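You operate a simulated robot arm through the tools that you are given. There is no shell and no other tool. Be economical: measure what you need, move in short steps, check, and stop when the job is done.

Carry out the task below with a simulated two-armed robot. There is one attempt and no reset: what you move stays moved.

TASK
Put the green strainer on the top of the grey cabinet away on the top of the tank cart. Put the numbered regulator labelled "356" from the top of the end bench on the orange copper gasket there and the numbered regulator that says "357" on the return shelf of the bin rack. Fetch the blue clip of station three and set it in the tray behind the cylinder head. Put the blue foam on the return shelf of the bin rack. Take the blue-ribbed starter on the top of the end bench and put it away on the top of the engine bench. Open the left drawer of the engine bench, fetch the blue spark plug and stand it in the inside of the left drawer of the engine bench, then shut the drawer. Any order will do. Set down upright: blue clip of station three, blue spark plug.

It is judged by the outcome, as a careful person would: the job done as asked, and still so three seconds after it is handed in. It fails if anything else is knocked over, pushed out of place, dropped, spilled or broken.

THE ROBOT
Two 7-joint arms with two-finger parallel grippers on one trunk, on a base that drives. Base frame: it is fixed to the floor where the robot stands at the start and does not move with it; the origin is under the middle of the robot, x ahead of it, y to its left, z up. Lengths are in cm, angles in rad, forces in N, time in s.
The left shoulder is at the start at [3, 11.9, 93.5], the right one opposite. With the tool pointing down near the work surface each hand reaches from about 28 to 68 cm from the robot's upright axis, wherever it stands, measured 20 degrees to its own side. Places, roughly: blue clip of station three (5x3x5 cm) [0, -510, 90]; blue foam (8x8x4 cm) [0, -530, 90]; blue spark plug (3x3x7 cm) [30, -370, 90]; blue-ribbed starter [0, -450, 75]; copper gasket (4x4x2 cm) [20, -500, 90]; green strainer (5x5x4 cm) [70, 10, 90]; inside of the left drawer of the engine bench [30, -400, 70]; left drawer of the engine bench [40, -400, 70]; numbered regulator [0, -500, 100]; return shelf of the bin rack (24x40 cm) [64, -102, 84]; top of the engine bench [20, -340, 80]; top of the tank cart [150, -80, 80]; tray behind the cylinder head (16x14 cm) [22, -334, 86]. Payload 3.43 kg a hand.
The tool frame of a hand sits at the grasp point between the pads (the TCP): z along the fingers, y along the line on which they close. The tips reach 3 cm beyond it. The gripper opens to 9.4 cm. The fingers are 2.8 cm wide and 1 cm thick; the gripper's body (5 by 9.6 cm) begins 5.5 cm behind the TCP.
Orientation is that of the tool frame in the base frame, as [roll, pitch, yaw] about the fixed x, y, z axes, in that order (R = Rz(yaw) Ry(pitch) Rx(roll)). With the fingers straight down and closing along the base's y, the tool's x points along the base's -x, its y along +y and its z along -z.

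THE INTERFACE
- The arms move only by the tool step_arm. It takes "left_rows", "right_rows" or both (then of equal length, played together; a hand with none holds still); each is a list that holds one entry, the list of rows, each a list of 7 numbers: the shift along the base's x, y, z in units of 20 mm (1.0 is 20 mm), then the turn, a rotation vector about the base's x, y, z in units of 4 degrees (1.0 is 4 degrees), then the finger opening in cm, from 0 to 9.4. In form: [[[tx, ty, tz, wx, wy, wz, gripper], ...]]. A call has 1 to 8 rows; each row shifts and turns the commanded pose from where the row before left it. A call with a number of a shift or a turn outside -1 to 1 is refused whole. Rows are played at 5 a second. More than 5 cm and 0.15 rad between two rows, or a gripper value outside its range, and nothing of the call is played. A pose out of reach is approached as far as the arm can. The call stops where the force on the tool passes 40 N (or 10 N more than at its start, if that is more) or the arm is blocked; 0.2 s more then pass. The fingers move at their own pace (about 7.2 cm/s each) and stop on an object; they squeeze with about 45 N. The grip force told is the motor's: it shows also when the fingers shut on nothing. Time passes only in rows, and 0.2 s behind the last, so rows that do not move let the fingers close. It gives the time, the measured TCP pose, the force on the tool (base axes), the opening and the grip force at its end, in the units of the frame above (readings bear some noise), with the torque about the TCP (base axes, N m) and any sound that the robot's microphone picked up.
- Cameras (640 x 400 px; columns grow to the right, rows downward): "scene" is now at [4.96, -0.56, 164.53]; the picture's right is [-0.03, -1.00, 0.00], its down [-0.74, 0.02, -0.67] and it looks along [0.67, -0.02, -0.74] (base axes); focal length 266 px, centre (320, 200). "left" rides on the left gripper at [7.6, -1.4, -10.2] in its tool frame; the picture's right is [0.18, 0.98, 0.00], its down [-0.75, 0.14, -0.64] and it looks along [-0.63, 0.12, 0.77] (tool axes); focal length 243 px, centre (320, 200). "right" rides on the right gripper at [7.6, 1.4, -10.3] in its tool frame; the picture's right is [-0.18, 0.98, 0.00], its down [-0.75, -0.14, -0.64] and it looks along [-0.63, -0.12, 0.77] (tool axes); focal length 243 px, centre (320, 200). There is no depth. A picture from a camera that has moved, and an enlarged one, comes with that camera's place and axes in the base frame and with its lens.
- get_image(camera): a new picture of that camera. It takes no simulated time.
- raise_lower(by): slides the trunk up (or, below 0, down) by that many cm; the arms and the scene camera ride with it, the base frame stays. It gives what a move gives, with no picture.
- base_move(legs): drives the robot by 1 to 6 legs, each [ahead, turn to the left] in cm and rad, along the robot's own axes; the way and the turn of a leg run together, so that a leg with both is an arc; at most 150 cm and 3.142 rad a leg. The arms and the cameras ride along, it lands a little off, and it stops where it bumps. It gives what a move gives.
- turn_head(pan, tilt): turns the head with the scene camera to pan (to the left, within 2.496 rad either way) and tilt (down, from -0.506 to 1.204), counted from straight ahead of the robot. It gives what a move gives.
- zoom(camera, box): a new picture of the part [left, top, right, bottom] of that camera's present view, enlarged. It takes no simulated time.
- hand_in(): hands the job in; it is judged then, once.

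Go step by step. Nothing tells you exact positions but the pictures and the camera data: compare them with the known pose of the tool, close in by small moves and look again before you grip or let go. The budget is 483 turns and 226 pictures, counting those below and the enlarged ones. Unless the task says otherwise, let go and move clear before handing in.

The tools are called after "Emit:" as name(argument=value, ...) on one line, values as JSON. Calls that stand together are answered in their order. step_arm: Moves the arms, as the interface text tells. Its arguments: {"type":"object","properties":{"left_rows":{"type":"array","items":{"type":"array","items":{"type":"array","items":{"type":"number"}}}},"right_rows":{"type":"array","items":{"type":"array","items":{"type":"array","items":{"type":"number"}}}}},"required":[]} The other tools are called the same way: raise_lower (by) slides the trunk up or down; base_move (legs) drives the base; turn_head (pan, tilt) turns the head that bears the scene camera; get_image (camera) takes a picture; zoom (camera, box) takes an enlarged picture of a part of a camera's view; hand_in () hands the job in.

At the start:

```text
time: 0.0
left_tool_pos: [35.8, 23.83, 114.78]
left_orientation: [-3.142, -0.001, -3.141]
left_ft_force: [0.2, -0.3, 0.4]
left_ft_torque: [-0.02, -0.01, -0.04]
left_gripper_width: 9.4
left_gripper_force: 0.0
right_tool_pos: [34.94, -10.13, 116.43]
right_orientation: [3.141, 0.0, 3.141]
right_ft_force: [-1.4, 0.1, 0.0]
right_ft_torque: [0.0, -0.02, -0.02]
right_gripper_width: 9.4
right_gripper_force: 0.1
trunk travel left (down, up): [-20.0, 21.0]
robot x, y, heading: [-0.04, 0.05, -0.002]
head pan, tilt: [-0.026, 0.836]
```

scene: 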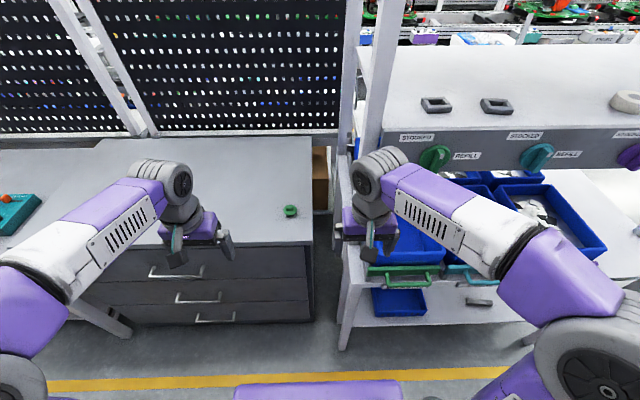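
right: 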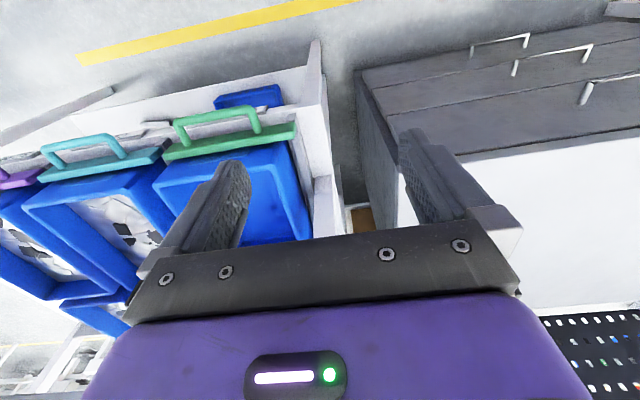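
left: 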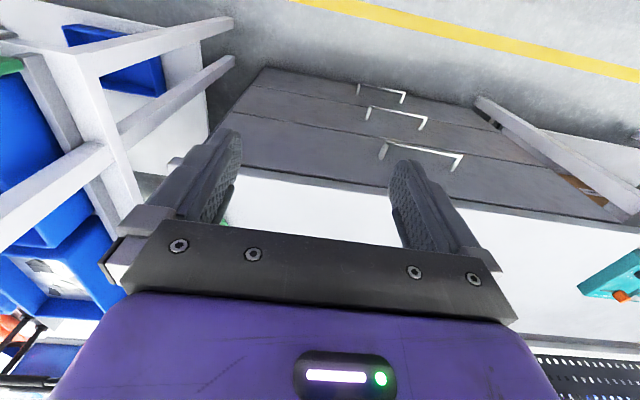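

I see the grey cabinet ahead with the green strainer on its near right corner, and the bin rack to the right. First I look closer at the strainer and look around.

Emit:
zoom(camera="scene", box=[240, 160, 340, 260])

Emit:
turn_head(pan=-1.0, tilt=0.5)

Emit:
get_image(camera="scene")

```text
4.00 times, centred on (290, 210) of scene
camera zoom: at [4.96, -0.56, 164.53], right [-0.03, -1.0, 0.0], down [-0.74, 0.02, -0.67], along [0.67, -0.02, -0.74], focal length 1064 px, centre (440, 160)
```

zoom: 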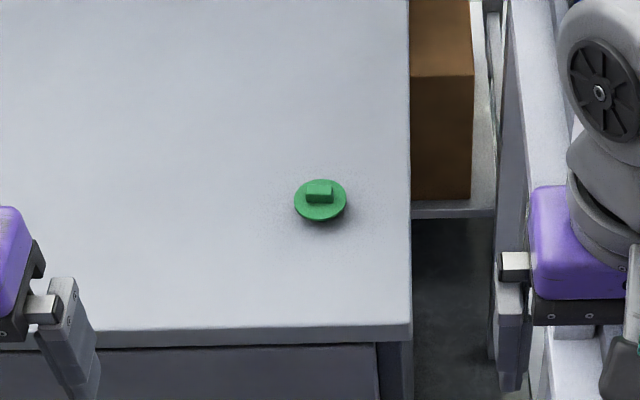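

```text
time: 1.2
left_tool_pos: [35.6, 23.73, 114.82]
left_orientation: [-3.141, 0.001, 3.141]
left_ft_force: [-0.4, -0.4, 1.2]
left_ft_torque: [-0.03, -0.03, -0.01]
left_gripper_width: 9.39
left_gripper_force: 0.1
right_tool_pos: [35.05, -10.02, 116.39]
right_orientation: [-3.141, 0.0, -3.141]
right_ft_force: [-0.4, -0.3, -0.3]
right_ft_torque: [-0.03, -0.02, -0.02]
right_gripper_width: 9.41
right_gripper_force: 0.0
trunk travel left (down, up): [-20.0, 21.0]
robot x, y, heading: [0.16, 0.02, 0.001]
head pan, tilt: [-1.0, 0.499]
```

```text
221 pictures are left
camera scene: at [1.99, -8.0, 167.41], right [-0.84, -0.54, 0.0], down [-0.26, 0.4, -0.88], along [0.47, -0.74, -0.48], focal length 266 px, centre (320, 200)
```

scene: 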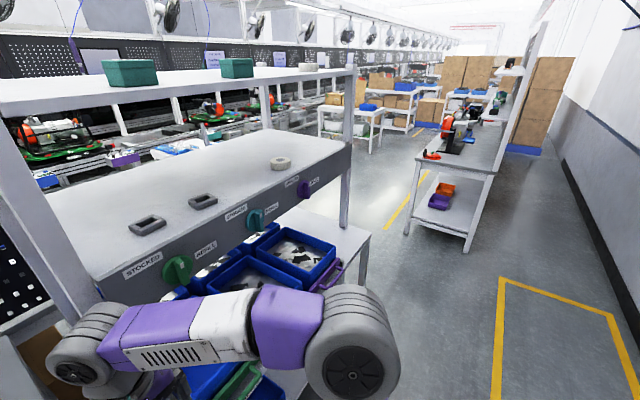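

The aisle to the right leads to the engine bench. Next I look ahead/left to find the tank cart and the ways around.

Emit:
turn_head(pan=-0.4, tilt=0.3)

Emit:
get_image(camera="scene")

Emit:
turn_head(pan=0.8, tilt=0.3)

Emit:
get_image(camera="scene")

Emit:
turn_head(pan=-1.9, tilt=0.4)

Emit:
get_image(camera="scene")

```text
time: 2.2
left_tool_pos: [35.78, 23.86, 114.68]
left_orientation: [3.141, -0.002, -3.141]
left_ft_force: [-0.3, 0.2, 0.6]
left_ft_torque: [0.0, 0.02, 0.02]
left_gripper_width: 9.4
left_gripper_force: 0.0
right_tool_pos: [34.93, -10.06, 116.34]
right_orientation: [3.141, 0.001, 3.14]
right_ft_force: [-0.5, 0.1, -0.6]
right_ft_torque: [-0.02, 0.03, -0.01]
right_gripper_width: 9.38
right_gripper_force: 0.0
trunk travel left (down, up): [-20.0, 21.0]
robot x, y, heading: [0.07, 0.16, -0.006]
head pan, tilt: [-0.4, 0.3]
```

```text
220 pictures are left
camera scene: at [5.67, -3.99, 169.25], right [-0.39, -0.92, 0.0], down [-0.27, 0.12, -0.96], along [0.88, -0.37, -0.3], focal length 266 px, centre (320, 200)
```

scene: 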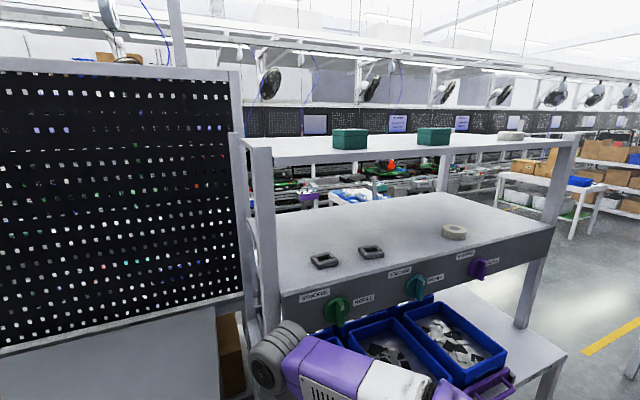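

```text
time: 3.6
left_tool_pos: [35.67, 23.76, 114.82]
left_orientation: [-3.141, 0.0, -3.14]
left_ft_force: [0.8, -0.9, 0.2]
left_ft_torque: [-0.04, 0.02, -0.03]
left_gripper_width: 9.41
left_gripper_force: 0.1
right_tool_pos: [34.94, -10.06, 116.41]
right_orientation: [-3.141, 0.0, 3.141]
right_ft_force: [0.0, -0.3, -0.2]
right_ft_torque: [0.0, 0.02, -0.02]
right_gripper_width: 9.39
right_gripper_force: 0.1
trunk travel left (down, up): [-20.0, 21.0]
robot x, y, heading: [-0.16, -0.36, -0.002]
head pan, tilt: [0.799, 0.3]
```

```text
219 pictures are left
camera scene: at [3.59, 6.34, 169.25], right [0.72, -0.7, 0.0], down [-0.21, -0.21, -0.96], along [0.67, 0.68, -0.3], focal length 266 px, centre (320, 200)
```

scene: 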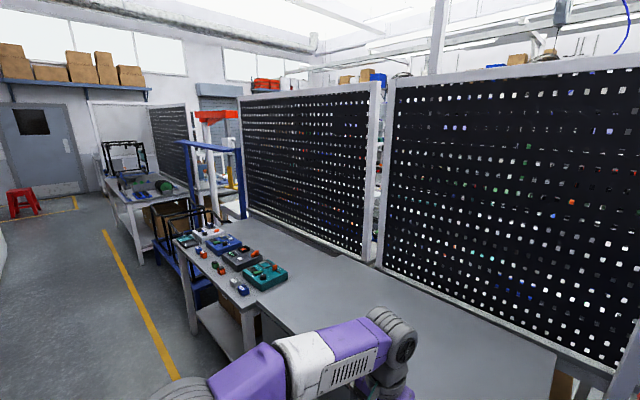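

```text
time: 6.0
left_tool_pos: [35.8, 23.78, 114.65]
left_orientation: [-3.141, 0.0, -3.141]
left_ft_force: [0.7, -0.4, -0.6]
left_ft_torque: [0.01, -0.01, -0.02]
left_gripper_width: 9.38
left_gripper_force: 0.0
right_tool_pos: [34.88, -10.07, 116.48]
right_orientation: [3.141, 0.001, -3.141]
right_ft_force: [0.7, -0.8, -0.4]
right_ft_torque: [0.01, 0.0, 0.01]
right_gripper_width: 9.43
right_gripper_force: 0.0
trunk travel left (down, up): [-20.0, 21.0]
robot x, y, heading: [0.29, -0.2, 0.0]
head pan, tilt: [-1.901, 0.4]
```

```text
218 pictures are left
camera scene: at [-5.93, -9.12, 168.32], right [-0.95, 0.32, 0.0], down [0.13, 0.37, -0.92], along [-0.3, -0.87, -0.39], focal length 266 px, centre (320, 200)
```

scene: 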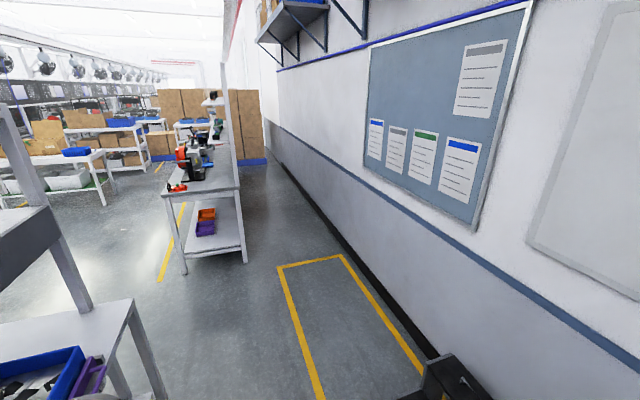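

The strainer lies near (67,8) on the cabinet; the tank cart must be behind the bin rack. I creep ahead a little and bring the left hand over the strainer.

Emit:
base_move(legs=[[8, 0]])

Emit:
turn_head(pan=0, tilt=0.836)

Emit:
step_arm(left_rows=[[[1, -1, 0, 0, 0, 0, 9.4], [1, -1, 0, 0, 0, 0, 9.4], [1, -1, 0, 0, 0, 0, 9.4], [1, -1, 0, 0, 0, 0, 9.4], [1, -1, -0.5, 0, 0, 0, 9.4], [1, -1, -0.5, 0, 0, 0, 9.4], [1, -1, -0.5, 0, 0, 0, 9.4], [1, -0.7, -0.5, 0, 0, 0, 9.4]]])

Emit:
get_image(camera="left")

Emit:
get_image(camera="scene")

```text
time: 7.1
left_tool_pos: [43.75, 23.86, 114.69]
left_orientation: [-3.141, -0.001, 3.138]
left_ft_force: [0.2, 1.0, -0.2]
left_ft_torque: [0.01, 0.04, 0.01]
left_gripper_width: 9.4
left_gripper_force: 0.0
right_tool_pos: [42.8, -10.13, 116.54]
right_orientation: [3.141, 0.001, 3.139]
right_ft_force: [0.3, 0.0, 0.0]
right_ft_torque: [-0.01, 0.01, 0.01]
right_gripper_width: 9.4
right_gripper_force: 0.0
trunk travel left (down, up): [-20.0, 21.0]
robot x, y, heading: [7.99, -0.07, -0.002]
head pan, tilt: [-1.901, 0.4]
```

```text
time: 9.0
left_tool_pos: [43.8, 23.86, 114.79]
left_orientation: [3.141, 0.001, 3.139]
left_ft_force: [0.2, 0.6, -0.4]
left_ft_torque: [0.0, -0.01, -0.02]
left_gripper_width: 9.37
left_gripper_force: 0.0
right_tool_pos: [42.87, -10.19, 116.36]
right_orientation: [-3.141, -0.001, 3.141]
right_ft_force: [-0.3, 0.1, 0.5]
right_ft_torque: [0.05, 0.0, 0.03]
right_gripper_width: 9.38
right_gripper_force: 0.1
trunk travel left (down, up): [-20.0, 21.0]
robot x, y, heading: [7.88, 0.06, -0.007]
head pan, tilt: [0.0, 0.836]
```

```text
time: 10.8
left_tool_pos: [59.61, 8.36, 110.77]
left_orientation: [3.141, -0.002, 3.14]
left_ft_force: [-0.1, 1.0, 0.0]
left_ft_torque: [0.03, -0.01, 0.03]
left_gripper_width: 9.42
left_gripper_force: 0.1
right_tool_pos: [42.72, -10.07, 116.22]
right_orientation: [-3.141, 0.0, 3.14]
right_ft_force: [0.2, -0.8, 0.9]
right_ft_torque: [0.02, -0.03, -0.02]
right_gripper_width: 9.41
right_gripper_force: 0.0
trunk travel left (down, up): [-20.0, 21.0]
robot x, y, heading: [8.25, 0.21, -0.003]
head pan, tilt: [0.0, 0.836]
```

```text
217 pictures are left
camera left: at [51.84, 6.91, 121.11], right [-0.18, 0.98, 0.0], down [0.75, 0.14, 0.64], along [0.63, 0.12, -0.77], focal length 243 px, centre (320, 200)
```

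left: 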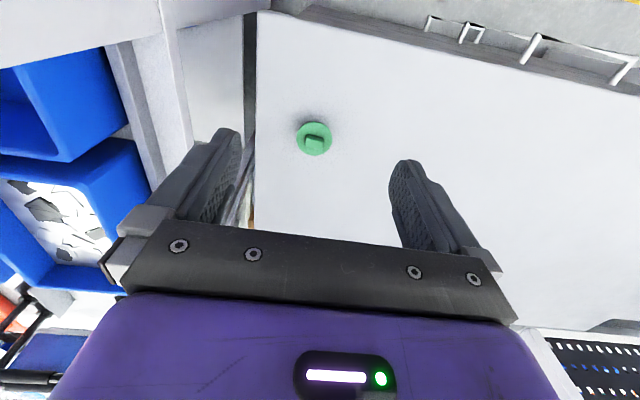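

```text
216 pictures are left
camera scene: at [12.97, -0.41, 164.52], right [0.0, -1.0, 0.0], down [-0.74, 0.0, -0.67], along [0.67, 0.0, -0.74], focal length 266 px, centre (320, 200)
```

scene: 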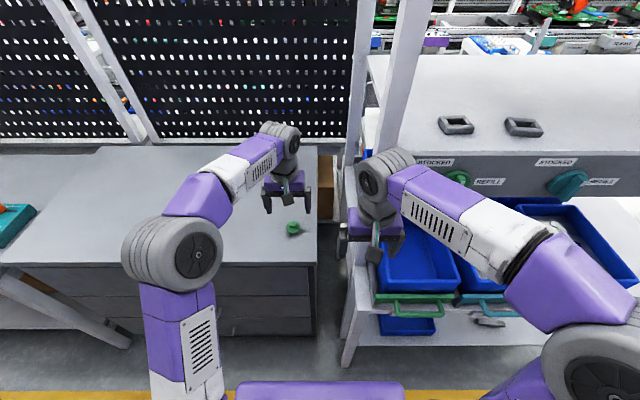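

The strainer is near (66, 8.7), with its top around z 92. I move over it and down a bit, then look.

Emit:
step_arm(left_rows=[[[1, 0.1, -1, 0, 0, 0, 9.4], [1, 0, -1, 0, 0, 0, 9.4], [1, 0, -1, 0, 0, 0, 9.4], [0, 0, -1, 0, 0, 0, 9.4], [0, 0, -1, 0, 0, 0, 9.4]]])

Emit:
get_image(camera="left")

Emit:
zoom(camera="scene", box=[230, 170, 350, 270])

```text
time: 12.0
left_tool_pos: [65.7, 8.49, 100.86]
left_orientation: [-3.14, 0.001, 3.139]
left_ft_force: [-0.1, -0.3, -0.1]
left_ft_torque: [-0.05, -0.03, -0.01]
left_gripper_width: 9.4
left_gripper_force: 0.0
right_tool_pos: [42.78, -10.13, 116.35]
right_orientation: [-3.141, 0.001, 3.139]
right_ft_force: [0.4, -0.4, -1.0]
right_ft_torque: [0.04, 0.07, -0.05]
right_gripper_width: 9.37
right_gripper_force: 0.0
trunk travel left (down, up): [-20.0, 21.0]
robot x, y, heading: [7.88, -0.16, -0.002]
head pan, tilt: [0.0, 0.836]
```

```text
215 pictures are left
camera left: at [57.93, 7.04, 111.16], right [-0.18, 0.98, 0.0], down [0.75, 0.14, 0.64], along [0.63, 0.12, -0.77], focal length 243 px, centre (320, 200)
```

left: 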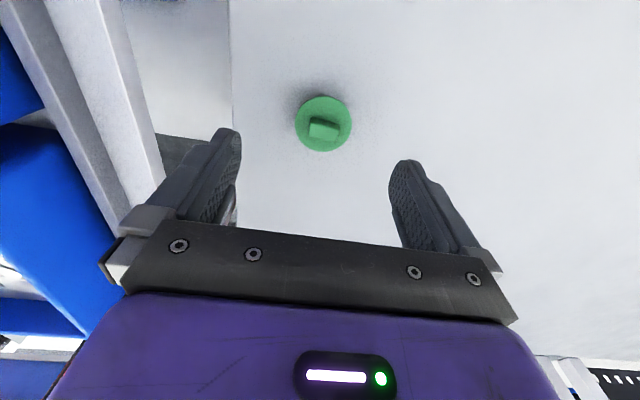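

```text
4.00 times, centred on (290, 220) of scene
camera zoom: at [12.94, -0.36, 164.52], right [0.0, -1.0, 0.0], down [-0.74, 0.0, -0.67], along [0.67, 0.0, -0.74], focal length 1064 px, centre (440, 120)
```

zoom: 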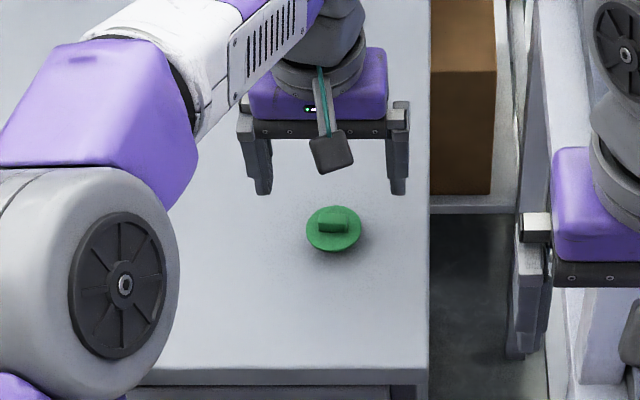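

Strainer disc at about (66.2, 8.9, 90.8). I lower around it.

Emit:
step_arm(left_rows=[[[0.25, 0.2, -1, 0, 0, 0, 9.4], [0, 0, -1, 0, 0, 0, 9.4], [0, 0, -1, 0, 0, 0, 9.4], [0, 0, -0.5, 0, 0, 0, 9.4]]])

Emit:
get_image(camera="left")

Emit:
zoom(camera="scene", box=[230, 170, 350, 270])

```text
time: 13.0
left_tool_pos: [66.12, 8.97, 93.88]
left_orientation: [3.141, 0.001, 3.139]
left_ft_force: [0.9, 0.2, 0.3]
left_ft_torque: [0.0, 0.03, -0.03]
left_gripper_width: 9.39
left_gripper_force: 0.0
right_tool_pos: [42.91, -10.11, 116.41]
right_orientation: [3.141, 0.001, 3.139]
right_ft_force: [-0.8, -0.2, 0.2]
right_ft_torque: [0.0, 0.0, 0.0]
right_gripper_width: 9.41
right_gripper_force: 0.1
trunk travel left (down, up): [-20.0, 21.0]
robot x, y, heading: [7.93, 0.09, 0.001]
head pan, tilt: [0.0, 0.836]
```

```text
213 pictures are left
camera left: at [58.35, 7.48, 104.12], right [-0.18, 0.98, 0.0], down [0.75, 0.14, 0.64], along [0.63, 0.12, -0.77], focal length 243 px, centre (320, 200)
```

left: 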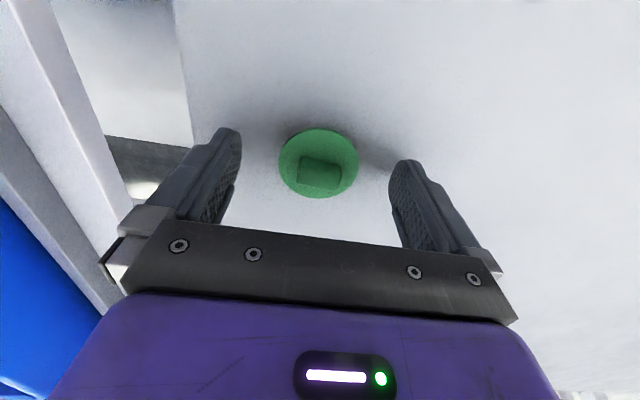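

```text
4.00 times, centred on (290, 220) of scene
camera zoom: at [12.87, -0.36, 164.52], right [0.0, -1.0, 0.0], down [-0.74, 0.0, -0.67], along [0.67, 0.0, -0.74], focal length 1064 px, centre (440, 120)
```

zoom: 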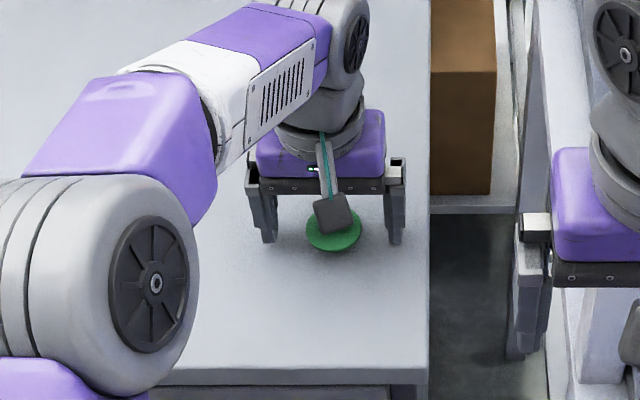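

Emit:
step_arm(left_rows=[[[0, 0, -0.5, 0, 0, 0, 9.4], [0, 0, -0.4, 0, 0, 0, 9.4], [0, 0, 0, 0, 0, 0, 4], [0, 0, 0, 0, 0, 0, 2], [0, 0, 0, 0, 0, 0, 2], [0, 0, 0, 0, 0, 0, 2]]])

Emit:
get_image(camera="left")

```text
time: 13.6
left_tool_pos: [66.33, 9.14, 93.04]
left_orientation: [3.141, 0.014, 3.141]
left_ft_force: [-6.1, 4.9, 23.6]
left_ft_torque: [0.29, 0.65, -0.03]
left_gripper_width: 6.83
left_gripper_force: 8.8
right_tool_pos: [42.73, -10.05, 116.4]
right_orientation: [3.141, 0.0, -3.14]
right_ft_force: [0.5, -0.3, -0.9]
right_ft_torque: [-0.01, 0.04, 0.02]
right_gripper_width: 9.42
right_gripper_force: 0.1
trunk travel left (down, up): [-20.0, 21.0]
robot x, y, heading: [7.63, 0.12, -0.001]
head pan, tilt: [0.0, 0.836]
stopped in row 3 (left hand): the force on the tool passed its limit at 43 N (the readings are from after the stop); the commanded pose is now the measured one
```

```text
211 pictures are left
camera left: at [58.5, 7.71, 103.23], right [-0.18, 0.98, 0.0], down [0.74, 0.14, 0.65], along [0.64, 0.12, -0.76], focal length 243 px, centre (320, 200)
```

left: 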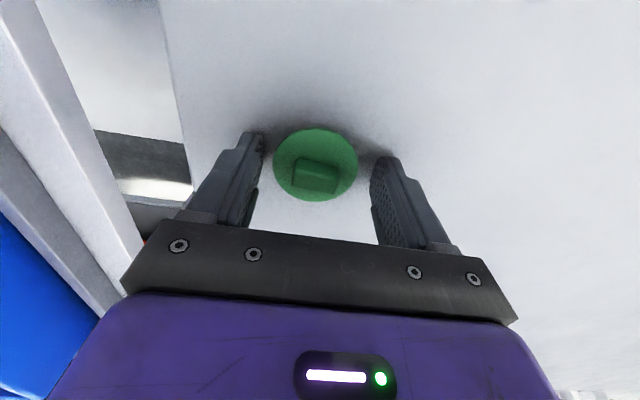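

The tips reached the table (z 90). I raise a few mm and close.

Emit:
step_arm(left_rows=[[[0, 0, 0.2, 0, 0, 0, 6.8], [0, -0.1, 0.0, 0, 0, 0, 5], [0, 0, 0, 0, 0, 0, 4], [0, 0, 0, 0, 0, 0, 3], [0, 0, 0, 0, 0, 0, 3], [0, 0, 0, 0, 0, 0, 3]]])

Emit:
get_image(camera="left")

```text
time: 15.0
left_tool_pos: [66.34, 8.72, 93.07]
left_orientation: [-3.139, 0.01, 3.14]
left_ft_force: [0.5, 0.0, -0.5]
left_ft_torque: [-0.03, 0.01, -0.01]
left_gripper_width: 4.4
left_gripper_force: 45.1
right_tool_pos: [42.79, -10.08, 116.44]
right_orientation: [-3.141, 0.001, 3.14]
right_ft_force: [-0.5, 0.1, 0.0]
right_ft_torque: [0.0, -0.02, 0.0]
right_gripper_width: 9.39
right_gripper_force: 0.1
trunk travel left (down, up): [-20.0, 21.0]
robot x, y, heading: [8.19, 0.36, -0.004]
head pan, tilt: [0.0, 0.836]
```

```text
210 pictures are left
camera left: at [58.46, 7.38, 103.26], right [-0.18, 0.98, 0.0], down [0.75, 0.14, 0.65], along [0.64, 0.12, -0.76], focal length 243 px, centre (320, 200)
```

left: 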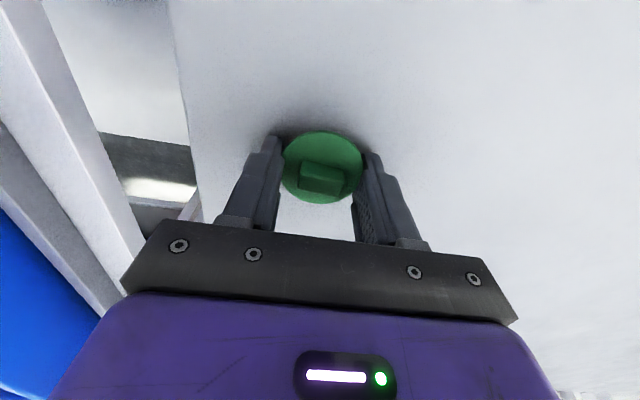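

Gripped at 4.4 cm. I lift and draw back over the base.

Emit:
step_arm(left_rows=[[[0, 0, 1, 0, 0, 0, 3], [0, 0, 1, 0, 0, 0, 3], [0, 0, 1, 0, 0, 0, 3], [0, 0, 1, 0, 0, 0, 3], [0, 0, 1, 0, 0, 0, 3], [0, 0, 1, 0, 0, 0, 3], [-1, 0.5, 1, 0, 0, 0, 3], [-1, 0.5, 1, 0, 0, 0, 3]]])

Emit:
step_arm(left_rows=[[[-1, 0.5, 1, 0, 0, 0, 3], [-1, 0.5, 1, 0, 0, 0, 3], [-1, 0.5, 0, 0, 0, 0, 3], [-1, 0.5, 0, 0, 0, 0, 3], [-1, 0.5, 0, 0, 0, 0, 3], [-1, 0.5, 0, 0, 0, 0, 3], [-1, 0.5, 0, 0, 0, 0, 3], [-1, 0.5, 0, 0, 0, 0, 3]]])

Emit:
get_image(camera="left")

```text
time: 16.8
left_tool_pos: [62.0, 11.02, 109.27]
left_orientation: [-3.14, 0.012, 3.139]
left_ft_force: [0.0, 0.7, 0.3]
left_ft_torque: [0.04, 0.0, 0.01]
left_gripper_width: 4.39
left_gripper_force: 45.3
right_tool_pos: [42.86, -10.11, 116.34]
right_orientation: [3.14, 0.0, 3.141]
right_ft_force: [-0.1, -0.1, 1.0]
right_ft_torque: [0.02, 0.01, -0.01]
right_gripper_width: 9.41
right_gripper_force: 0.1
trunk travel left (down, up): [-20.0, 21.0]
robot x, y, heading: [8.21, 0.07, -0.001]
head pan, tilt: [0.0, 0.836]
```

```text
time: 18.6
left_tool_pos: [46.3, 18.79, 113.18]
left_orientation: [-3.141, 0.013, 3.139]
left_ft_force: [-0.3, -0.3, -0.7]
left_ft_torque: [-0.01, -0.04, 0.03]
left_gripper_width: 4.4
left_gripper_force: 44.6
right_tool_pos: [42.76, -9.99, 116.37]
right_orientation: [-3.14, 0.001, 3.139]
right_ft_force: [0.0, -0.7, 0.1]
right_ft_torque: [0.02, 0.02, 0.04]
right_gripper_width: 9.42
right_gripper_force: 0.0
trunk travel left (down, up): [-20.0, 21.0]
robot x, y, heading: [7.98, 0.4, 0.0]
head pan, tilt: [0.0, 0.836]
```

```text
209 pictures are left
camera left: at [38.45, 17.3, 123.4], right [-0.18, 0.98, 0.0], down [0.75, 0.14, 0.65], along [0.64, 0.12, -0.76], focal length 243 px, centre (320, 200)
```

left: 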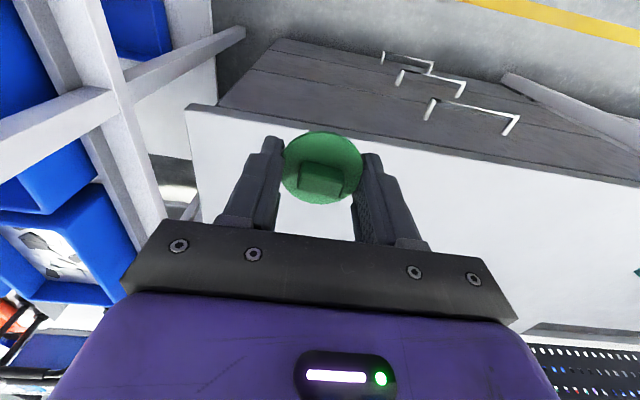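

Strainer held. I back away, turn right and drive down the aisle past the bin rack, then look for the tank cart.

Emit:
base_move(legs=[[-38, 0], [0, -1.571], [150, 0], [25, 0]])

Emit:
turn_head(pan=1.9, tilt=0.4)

Emit:
get_image(camera="scene")

Emit:
turn_head(pan=0.9, tilt=0.4)

Emit:
get_image(camera="scene")

```text
time: 33.2
left_tool_pos: [-10.46, -212.37, 113.12]
left_orientation: [-3.14, 0.013, 1.567]
left_ft_force: [0.3, 0.6, -0.6]
left_ft_torque: [0.03, 0.0, 0.01]
left_gripper_width: 4.35
left_gripper_force: 45.4
right_tool_pos: [-39.38, -208.77, 116.34]
right_orientation: [3.141, -0.001, 1.571]
right_ft_force: [0.0, -0.3, -0.4]
right_ft_torque: [0.02, 0.0, 0.0]
right_gripper_width: 9.4
right_gripper_force: 0.0
trunk travel left (down, up): [-20.0, 21.0]
robot x, y, heading: [-29.09, -173.54, -1.572]
head pan, tilt: [0.0, 0.836]
```

```text
time: 35.1
left_tool_pos: [-10.57, -212.3, 113.22]
left_orientation: [-3.141, 0.011, 1.567]
left_ft_force: [-0.3, 0.4, -0.8]
left_ft_torque: [0.04, 0.01, 0.01]
left_gripper_width: 4.35
left_gripper_force: 44.9
right_tool_pos: [-39.31, -208.65, 116.35]
right_orientation: [3.141, -0.002, 1.569]
right_ft_force: [0.8, -0.2, 0.0]
right_ft_torque: [-0.01, -0.04, -0.03]
right_gripper_width: 9.38
right_gripper_force: 0.0
trunk travel left (down, up): [-20.0, 21.0]
robot x, y, heading: [-29.48, -174.08, -1.573]
head pan, tilt: [1.901, 0.4]
```

```text
208 pictures are left
camera scene: at [-20.41, -168.17, 168.32], right [0.32, -0.95, 0.0], down [-0.37, -0.12, -0.92], along [0.87, 0.3, -0.39], focal length 266 px, centre (320, 200)
```

scene: 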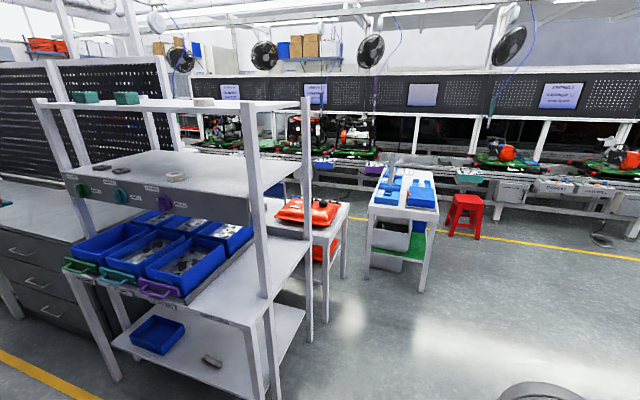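

```text
time: 36.4
left_tool_pos: [-10.51, -212.33, 113.17]
left_orientation: [-3.139, 0.011, 1.567]
left_ft_force: [-0.4, 0.5, -1.1]
left_ft_torque: [0.0, 0.0, -0.02]
left_gripper_width: 4.38
left_gripper_force: 45.4
right_tool_pos: [-39.42, -208.75, 116.52]
right_orientation: [-3.141, -0.001, 1.57]
right_ft_force: [0.3, -0.1, 0.3]
right_ft_torque: [-0.01, -0.01, -0.01]
right_gripper_width: 9.39
right_gripper_force: 0.2
trunk travel left (down, up): [-20.0, 21.0]
robot x, y, heading: [-29.08, -173.73, -1.577]
head pan, tilt: [0.901, 0.4]
```

```text
207 pictures are left
camera scene: at [-21.93, -176.9, 168.32], right [-0.62, -0.78, 0.0], down [-0.3, 0.24, -0.92], along [0.72, -0.57, -0.39], focal length 266 px, centre (320, 200)
```

scene: 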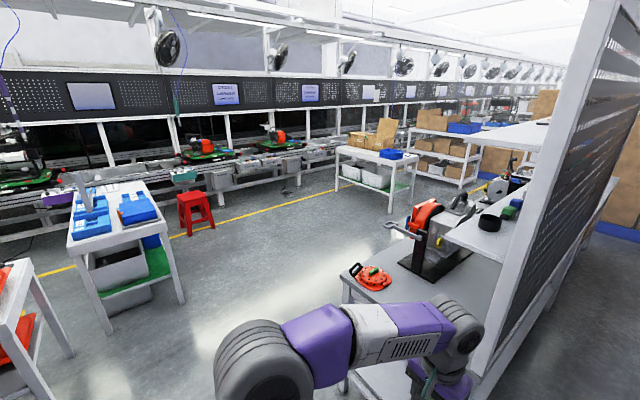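

The tank cart is the white cart behind the rack holding an orange tank, near corner about (127,-121). I drive across to face its end.

Emit:
base_move(legs=[[0, 1.571], [150, 0], [9, 0], [0, 1.571]])

Emit:
turn_head(pan=0, tilt=0.7)

Emit:
get_image(camera="scene")

```text
time: 52.1
left_tool_pos: [105.46, -131.93, 113.13]
left_orientation: [-3.139, 0.013, -1.52]
left_ft_force: [0.8, -0.1, 0.3]
left_ft_torque: [0.03, -0.01, 0.02]
left_gripper_width: 4.36
left_gripper_force: 45.4
right_tool_pos: [134.41, -133.96, 116.55]
right_orientation: [-3.141, 0.0, -1.518]
right_ft_force: [-0.6, 0.1, 0.5]
right_ft_torque: [-0.05, 0.01, 0.0]
right_gripper_width: 9.37
right_gripper_force: 0.0
trunk travel left (down, up): [-20.0, 21.0]
robot x, y, heading: [126.19, -169.19, 1.622]
head pan, tilt: [0.901, 0.4]
```

```text
time: 53.3
left_tool_pos: [105.41, -131.82, 113.2]
left_orientation: [-3.141, 0.014, -1.52]
left_ft_force: [0.0, 0.5, -1.4]
left_ft_torque: [0.01, 0.01, 0.06]
left_gripper_width: 4.38
left_gripper_force: 44.6
right_tool_pos: [134.42, -134.01, 116.42]
right_orientation: [3.141, -0.001, -1.518]
right_ft_force: [-0.2, 0.0, 0.1]
right_ft_torque: [0.0, 0.01, 0.0]
right_gripper_width: 9.41
right_gripper_force: 0.1
trunk travel left (down, up): [-20.0, 21.0]
robot x, y, heading: [126.4, -169.46, 1.623]
head pan, tilt: [0.0, 0.7]
```

```text
206 pictures are left
camera scene: at [125.99, -164.17, 165.64], right [1.0, 0.05, 0.0], down [0.03, -0.64, -0.77], along [-0.04, 0.76, -0.64], focal length 266 px, centre (320, 200)
```

scene: 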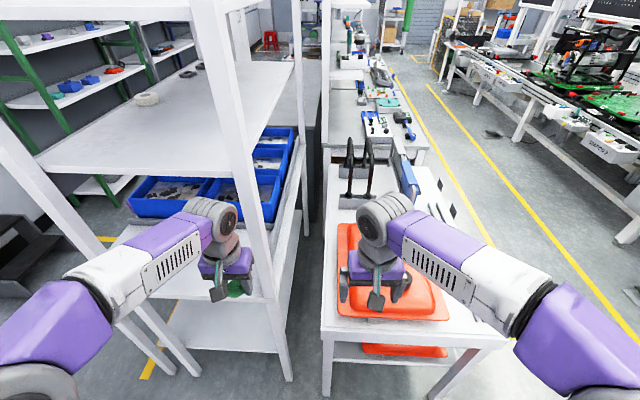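

The cart's near end has the orange tank; free space is on its right part. I check the right side and the blue table.

Emit:
turn_head(pan=-0.9, tilt=0.7)

Emit:
get_image(camera="scene")

```text
time: 54.5
left_tool_pos: [105.48, -131.82, 113.19]
left_orientation: [3.141, 0.012, -1.522]
left_ft_force: [0.6, 0.2, -0.2]
left_ft_torque: [0.04, -0.02, 0.02]
left_gripper_width: 4.36
left_gripper_force: 45.4
right_tool_pos: [134.46, -133.87, 116.37]
right_orientation: [-3.14, -0.001, -1.519]
right_ft_force: [0.3, -0.3, -0.2]
right_ft_torque: [0.01, 0.02, 0.02]
right_gripper_width: 9.39
right_gripper_force: 0.0
trunk travel left (down, up): [-20.0, 21.0]
robot x, y, heading: [126.28, -169.33, 1.623]
head pan, tilt: [-0.901, 0.7]
```

```text
205 pictures are left
camera scene: at [132.8, -167.03, 165.64], right [0.66, -0.75, 0.0], down [-0.48, -0.43, -0.76], along [0.57, 0.51, -0.64], focal length 266 px, centre (320, 200)
```

scene: 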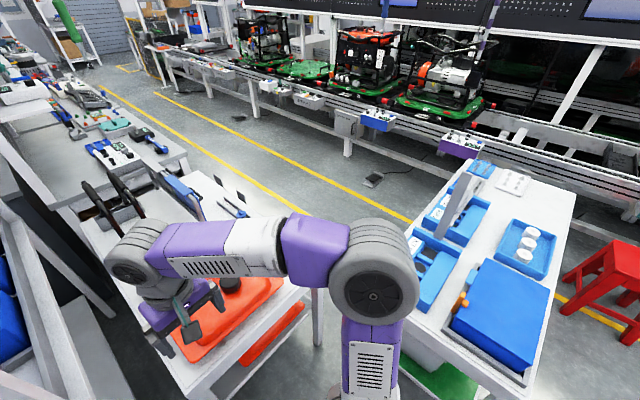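

The elbows ride high (z≈130), so turning here is safe. I shift toward the gap and turn to face the free strip right of the tank.

Emit:
base_move(legs=[[0, -1.52], [22, 0], [0, 1.08]])

Emit:
turn_head(pan=0.2, tilt=0.95)

Emit:
get_image(camera="scene")

```text
time: 62.6
left_tool_pos: [144.44, -124.81, 113.15]
left_orientation: [-3.139, 0.012, -1.963]
left_ft_force: [0.3, -0.2, 0.0]
left_ft_torque: [0.0, 0.01, 0.05]
left_gripper_width: 4.37
left_gripper_force: 45.2
right_tool_pos: [169.69, -139.05, 116.43]
right_orientation: [-3.141, 0.0, -1.963]
right_ft_force: [0.0, 0.1, 0.0]
right_ft_torque: [0.03, 0.03, 0.03]
right_gripper_width: 9.35
right_gripper_force: 0.2
trunk travel left (down, up): [-20.0, 21.0]
robot x, y, heading: [147.45, -167.7, 1.178]
head pan, tilt: [-0.901, 0.7]
```

```text
time: 64.0
left_tool_pos: [144.59, -124.9, 113.04]
left_orientation: [-3.141, 0.011, -1.965]
left_ft_force: [0.8, 0.2, 0.0]
left_ft_torque: [0.01, 0.02, 0.0]
left_gripper_width: 4.35
left_gripper_force: 44.8
right_tool_pos: [169.65, -139.14, 116.4]
right_orientation: [3.141, -0.002, -1.963]
right_ft_force: [-0.4, 0.3, 0.7]
right_ft_torque: [0.0, 0.01, -0.01]
right_gripper_width: 9.41
right_gripper_force: 0.0
trunk travel left (down, up): [-20.0, 21.0]
robot x, y, heading: [146.67, -167.25, 1.18]
head pan, tilt: [0.201, 0.949]
```

```text
204 pictures are left
camera scene: at [147.38, -163.48, 163.66], right [0.98, -0.19, 0.0], down [-0.16, -0.8, -0.58], along [0.11, 0.57, -0.81], focal length 266 px, centre (320, 200)
```

scene: 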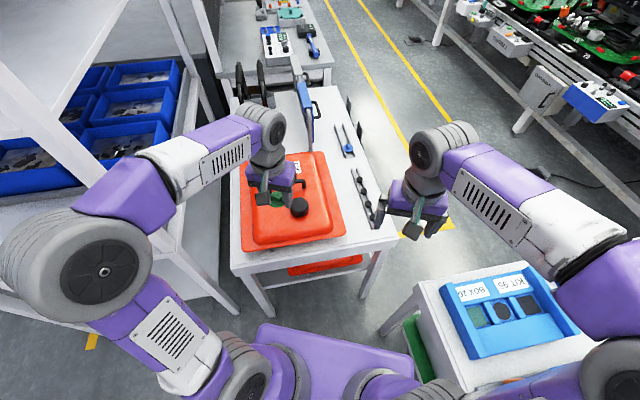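

Emit:
zoom(camera="scene", box=[230, 70, 430, 270])

```text
2.00 times, centred on (330, 170) of scene
camera zoom: at [147.38, -163.48, 163.66], right [0.98, -0.19, 0.0], down [-0.16, -0.8, -0.58], along [0.11, 0.57, -0.81], focal length 532 px, centre (300, 260)
```

zoom: 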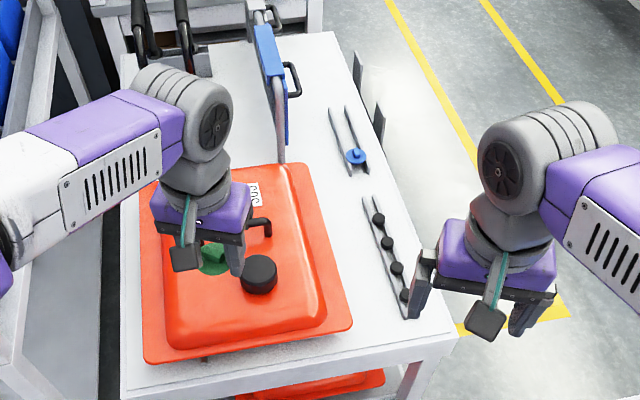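

There is a ~9 cm free lane between the tank (x≈165) and the socket rail (x≈174). I bring the left hand over (169.4,-116), turning it so the fingers close along the lane, and move the right hand aside.

Emit:
step_arm(left_rows=[[[1, 0.35, 0, 0, 0, -1, 3], [1, 0.35, 0, 0, 0, -1, 3], [1, 0.35, 0, 0, 0, -1, 3], [1, 0.35, 0, 0, 0, -1, 3], [1, 0.35, 0, 0, 0, -1, 3], [1, 0.35, 0, 0, 0, -1, 3], [1, 0.35, 0, 0, 0, -1, 3], [1, 0.35, 0, 0, 0, -1, 3]]], right_rows=[[[0.7, -0.5, 0, 0, 0, 0, 9.4], [0.7, -0.5, 0, 0, 0, 0, 9.4], [0.7, -0.5, 0, 0, 0, 0, 9.4], [0.7, -0.5, 0, 0, 0, 0, 9.4], [0.7, -0.5, 0, 0, 0, 0, 9.4], [0.7, -0.5, 0, 0, 0, 0, 9.4], [0.7, -0.5, 0, 0, 0, 0, 9.4], [0.7, -0.5, 0, 0, 0, 0, 9.4]]])

Emit:
step_arm(left_rows=[[[1, 0.35, 0, 0, 0, -1, 3], [1, 0.35, 0, 0, 0, -1, 3], [1, 0.35, 0, 0, 0, -1, 3], [1, 0.35, 0, 0, 0, -1, 3], [0.4, 0.25, 0, 0, 0, -1, 3], [0, 0, 0, 0, 0, -1, 3], [0, 0, 0, 0, 0, -1, 3], [0, 0, 0, 0, 0, -1, 3]]])

Emit:
get_image(camera="left")

Emit:
get_image(camera="scene")

```text
time: 65.8
left_tool_pos: [160.41, -119.01, 113.04]
left_orientation: [-3.141, 0.012, -2.525]
left_ft_force: [0.1, 0.1, 0.2]
left_ft_torque: [-0.04, 0.02, 0.0]
left_gripper_width: 4.38
left_gripper_force: 45.0
right_tool_pos: [180.96, -147.13, 116.18]
right_orientation: [3.14, 0.0, -1.964]
right_ft_force: [1.0, -0.5, 0.7]
right_ft_torque: [-0.01, 0.02, -0.01]
right_gripper_width: 9.4
right_gripper_force: 0.0
trunk travel left (down, up): [-20.0, 21.0]
robot x, y, heading: [147.3, -167.48, 1.178]
head pan, tilt: [0.201, 0.949]
```

```text
time: 67.6
left_tool_pos: [169.18, -115.92, 113.11]
left_orientation: [-3.141, 0.012, -3.082]
left_ft_force: [-0.6, -0.1, -0.1]
left_ft_torque: [-0.01, -0.01, -0.01]
left_gripper_width: 4.36
left_gripper_force: 44.9
right_tool_pos: [180.71, -147.1, 116.24]
right_orientation: [-3.141, 0.0, -1.965]
right_ft_force: [0.5, 0.1, -0.2]
right_ft_torque: [0.0, 0.01, 0.02]
right_gripper_width: 9.38
right_gripper_force: 0.0
trunk travel left (down, up): [-20.0, 21.0]
robot x, y, heading: [147.26, -167.6, 1.173]
head pan, tilt: [0.201, 0.949]
```

```text
202 pictures are left
camera left: at [161.48, -117.77, 123.37], right [-0.24, 0.97, 0.0], down [0.74, 0.19, 0.65], along [0.63, 0.15, -0.76], focal length 243 px, centre (320, 200)
```

left: 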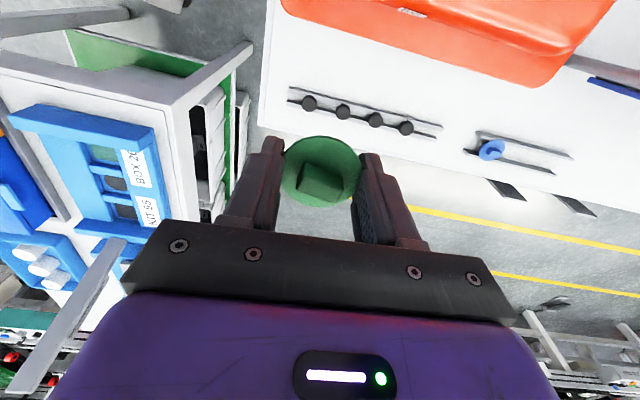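

```text
201 pictures are left
camera scene: at [147.37, -163.48, 163.66], right [0.98, -0.19, 0.0], down [-0.16, -0.8, -0.58], along [0.11, 0.57, -0.81], focal length 266 px, centre (320, 200)
```

scene: 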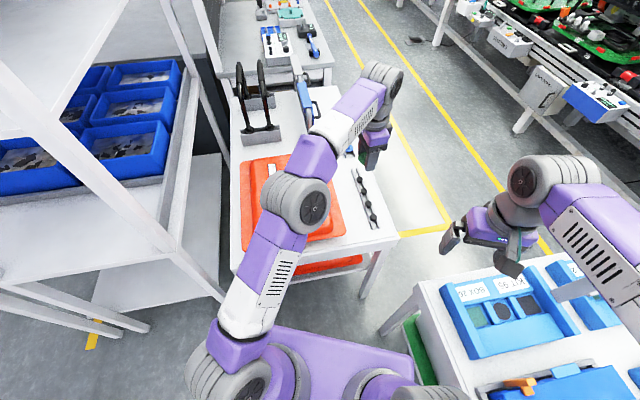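

Over the lane. I descend to z≈90 and look again.

Emit:
step_arm(left_rows=[[[0, 0, -1, 0, 0, -0.8, 3], [0, 0, -1, 0, 0, 0, 3], [0, 0, -1, 0, 0, 0, 3], [0, 0, -1, 0, 0, 0, 3], [0, 0, -1, 0, 0, 0, 3], [0, 0, -1, 0, 0, 0, 3], [0, 0, -1, 0, 0, 0, 3], [0, 0, -1, 0, 0, 0, 3]]])

Emit:
step_arm(left_rows=[[[0, 0, -1, 0, 0, 0, 3], [0, 0, -1, 0, 0, 0, 3], [0, 0, -1, 0, 0, 0, 3]]])

Emit:
get_image(camera="left")

Emit:
zoom(camera="scene", box=[280, 60, 460, 260])

```text
time: 69.4
left_tool_pos: [169.12, -115.86, 97.08]
left_orientation: [-3.141, 0.012, -3.137]
left_ft_force: [0.0, 0.3, -0.3]
left_ft_torque: [0.03, 0.01, 0.0]
left_gripper_width: 4.34
left_gripper_force: 45.0
right_tool_pos: [180.88, -147.17, 116.31]
right_orientation: [-3.141, 0.001, -1.963]
right_ft_force: [-0.5, 0.6, 0.0]
right_ft_torque: [0.03, 0.0, -0.01]
right_gripper_width: 9.41
right_gripper_force: 0.1
trunk travel left (down, up): [-20.0, 21.0]
robot x, y, heading: [147.24, -167.48, 1.181]
head pan, tilt: [0.201, 0.949]
```

```text
time: 70.2
left_tool_pos: [169.36, -115.84, 91.05]
left_orientation: [-3.141, 0.012, -3.138]
left_ft_force: [0.4, 0.2, 0.5]
left_ft_torque: [0.03, 0.0, 0.0]
left_gripper_width: 4.36
left_gripper_force: 44.7
right_tool_pos: [180.69, -147.11, 116.31]
right_orientation: [-3.141, 0.001, -1.962]
right_ft_force: [0.2, -0.1, 0.9]
right_ft_torque: [-0.01, 0.03, 0.02]
right_gripper_width: 9.42
right_gripper_force: 0.1
trunk travel left (down, up): [-20.0, 21.0]
robot x, y, heading: [147.08, -167.59, 1.181]
head pan, tilt: [0.201, 0.949]
```

```text
200 pictures are left
camera left: at [161.5, -117.27, 101.21], right [-0.19, 0.98, 0.0], down [0.74, 0.15, 0.65], along [0.64, 0.12, -0.76], focal length 243 px, centre (320, 200)
```

left: 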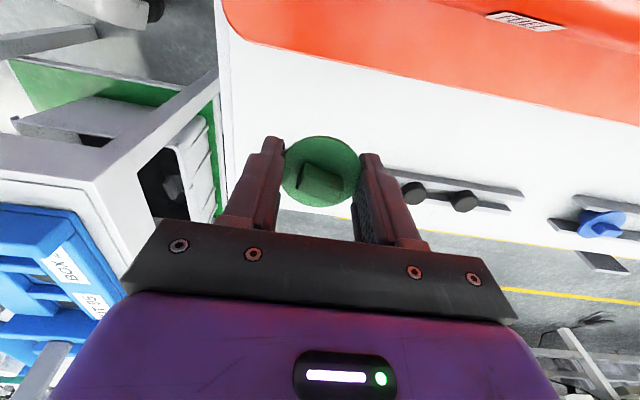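

```text
2.00 times, centred on (370, 160) of scene
camera zoom: at [147.4, -163.43, 163.66], right [0.98, -0.19, 0.0], down [-0.16, -0.8, -0.58], along [0.11, 0.57, -0.81], focal length 532 px, centre (220, 280)
```

zoom: 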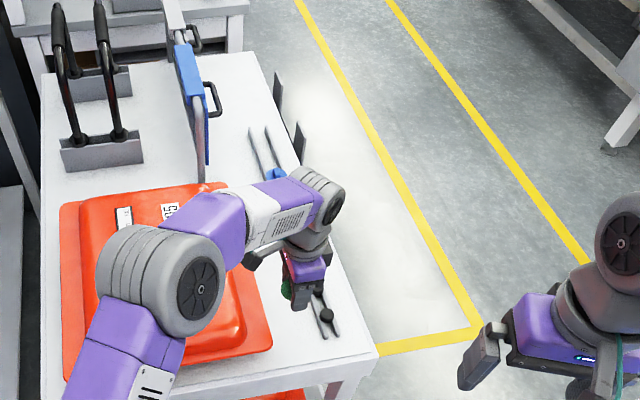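

Position checks out (centre of lane). I lower gently until contact.

Emit:
step_arm(left_rows=[[[0, 0, -1, 0, 0, 0, 3], [0, 0, -1, 0, 0, 0, 3], [0, 0, -0.7, 0, 0, 0, 3]]])

Emit:
get_image(camera="left")

```text
time: 71.0
left_tool_pos: [169.29, -115.98, 85.4]
left_orientation: [-3.138, 0.013, -3.135]
left_ft_force: [0.3, -0.4, 0.0]
left_ft_torque: [0.03, 0.0, 0.0]
left_gripper_width: 4.37
left_gripper_force: 45.1
right_tool_pos: [180.85, -147.14, 116.35]
right_orientation: [-3.141, -0.002, -1.963]
right_ft_force: [0.3, -1.0, 0.4]
right_ft_torque: [0.03, -0.02, -0.01]
right_gripper_width: 9.43
right_gripper_force: 0.1
trunk travel left (down, up): [-20.0, 21.0]
robot x, y, heading: [146.92, -167.67, 1.18]
head pan, tilt: [0.201, 0.949]
```

```text
198 pictures are left
camera left: at [161.42, -117.5, 95.71], right [-0.19, 0.98, 0.0], down [0.75, 0.15, 0.65], along [0.64, 0.12, -0.76], focal length 243 px, centre (320, 200)
```

left: 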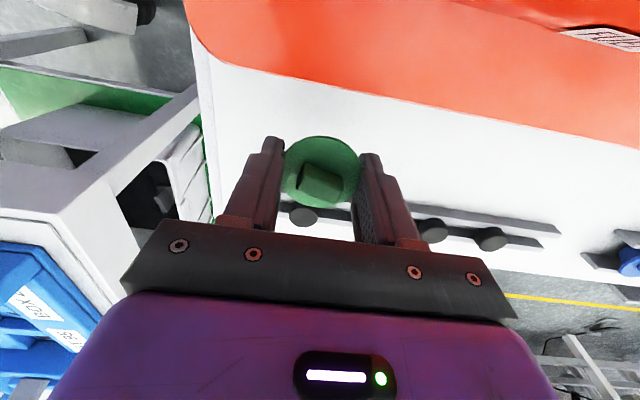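

Emit:
step_arm(left_rows=[[[-0.1, 0, -0.4, 0, 0, 0, 3], [0, 0, -0.4, 0, 0, 0, 3], [0, 0, -0.3, 0, 0, 0, 3], [0, 0, -0.3, 0, 0, 0, 3], [0, 0, -0.3, 0, 0, 0, 3], [0, 0, -0.3, 0, 0, 0, 3]]])

Emit:
get_image(camera="left")

```text
time: 72.4
left_tool_pos: [169.08, -115.74, 81.65]
left_orientation: [3.14, 0.013, -3.136]
left_ft_force: [0.3, -0.5, 0.4]
left_ft_torque: [-0.03, 0.01, -0.01]
left_gripper_width: 4.38
left_gripper_force: 44.7
right_tool_pos: [180.92, -147.16, 116.22]
right_orientation: [3.142, -0.001, -1.966]
right_ft_force: [-0.2, -0.4, -0.1]
right_ft_torque: [-0.04, 0.04, 0.02]
right_gripper_width: 9.38
right_gripper_force: 0.1
trunk travel left (down, up): [-20.0, 21.0]
robot x, y, heading: [147.04, -167.77, 1.178]
head pan, tilt: [0.201, 0.949]
```

```text
197 pictures are left
camera left: at [161.23, -117.25, 91.93], right [-0.19, 0.98, 0.0], down [0.74, 0.14, 0.65], along [0.64, 0.12, -0.76], focal length 243 px, centre (320, 200)
```

left: 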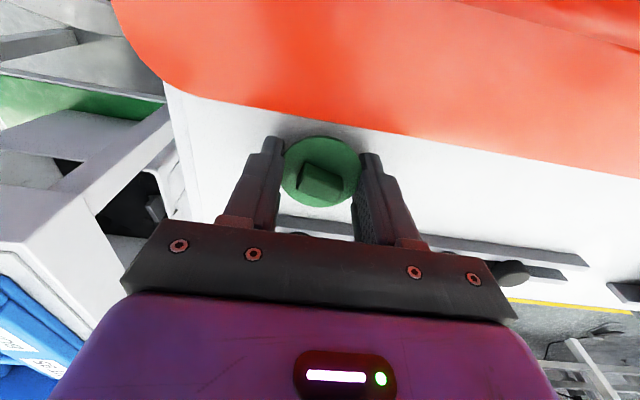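

Emit:
step_arm(left_rows=[[[0.4, 0, -0.3, 0, 0, 0, 3], [0, 0, -0.3, 0, 0, 0, 3], [0, 0, -0.3, 0, 0, 0, 3], [0, 0, -0.3, 0, 0, 0, 3]]])

Emit:
get_image(camera="left")

```text
time: 73.1
left_tool_pos: [170.0, -115.76, 81.01]
left_orientation: [3.136, 0.017, -3.135]
left_ft_force: [-6.6, -6.2, 18.3]
left_ft_torque: [-0.78, 0.5, -0.1]
left_gripper_width: 4.38
left_gripper_force: 44.5
right_tool_pos: [180.75, -147.27, 116.43]
right_orientation: [-3.141, 0.003, -1.964]
right_ft_force: [-0.6, 1.2, -0.3]
right_ft_torque: [-0.01, 0.01, -0.03]
right_gripper_width: 9.42
right_gripper_force: 0.0
trunk travel left (down, up): [-20.0, 21.0]
robot x, y, heading: [146.97, -167.2, 1.176]
head pan, tilt: [0.201, 0.949]
stopped in row 3 (left hand): the force on the tool passed its limit at 47 N (the readings are from after the stop); the commanded pose is now the measured one
```

```text
196 pictures are left
camera left: at [162.15, -117.29, 91.23], right [-0.19, 0.98, 0.0], down [0.74, 0.14, 0.66], along [0.64, 0.13, -0.75], focal length 243 px, centre (320, 200)
```

left: 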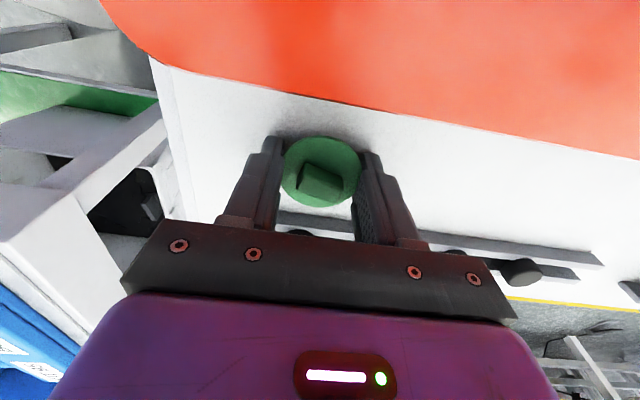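

It touched down at table z≈78. Release and lift straight up.

Emit:
step_arm(left_rows=[[[0, 0, 0.05, 0, 0, 0, 5.5], [0, 0, 0, 0, 0, 0, 7], [0, 0, 0.5, 0, 0, 0, 7], [0, 0, 1, 0, 0, 0, 7], [0, 0, 1, 0, 0, 0, 7], [0, 0, 1, 0, 0, 0, 7], [0, 0, 1, 0, 0, 0, 7], [0, 0, 1, 0, 0, 0, 7]]])

Emit:
get_image(camera="left")

```text
time: 74.9
left_tool_pos: [170.1, -115.45, 91.67]
left_orientation: [3.136, 0.018, -3.137]
left_ft_force: [-0.9, 0.9, 0.1]
left_ft_torque: [-0.02, 0.01, 0.0]
left_gripper_width: 7.03
left_gripper_force: 0.0
right_tool_pos: [180.88, -147.06, 116.14]
right_orientation: [3.141, 0.001, -1.962]
right_ft_force: [1.0, -0.7, 0.4]
right_ft_torque: [0.02, 0.01, -0.04]
right_gripper_width: 9.39
right_gripper_force: 0.1
trunk travel left (down, up): [-20.0, 21.0]
robot x, y, heading: [146.96, -167.74, 1.175]
head pan, tilt: [0.201, 0.949]
```

```text
195 pictures are left
camera left: at [162.25, -117.09, 101.92], right [-0.19, 0.98, 0.0], down [0.74, 0.14, 0.66], along [0.64, 0.12, -0.75], focal length 243 px, centre (320, 200)
```

left: 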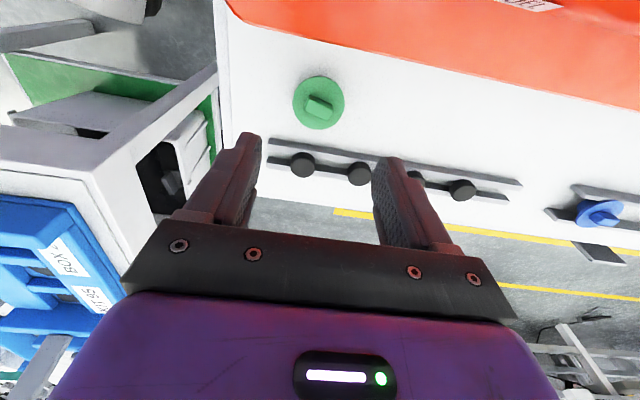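

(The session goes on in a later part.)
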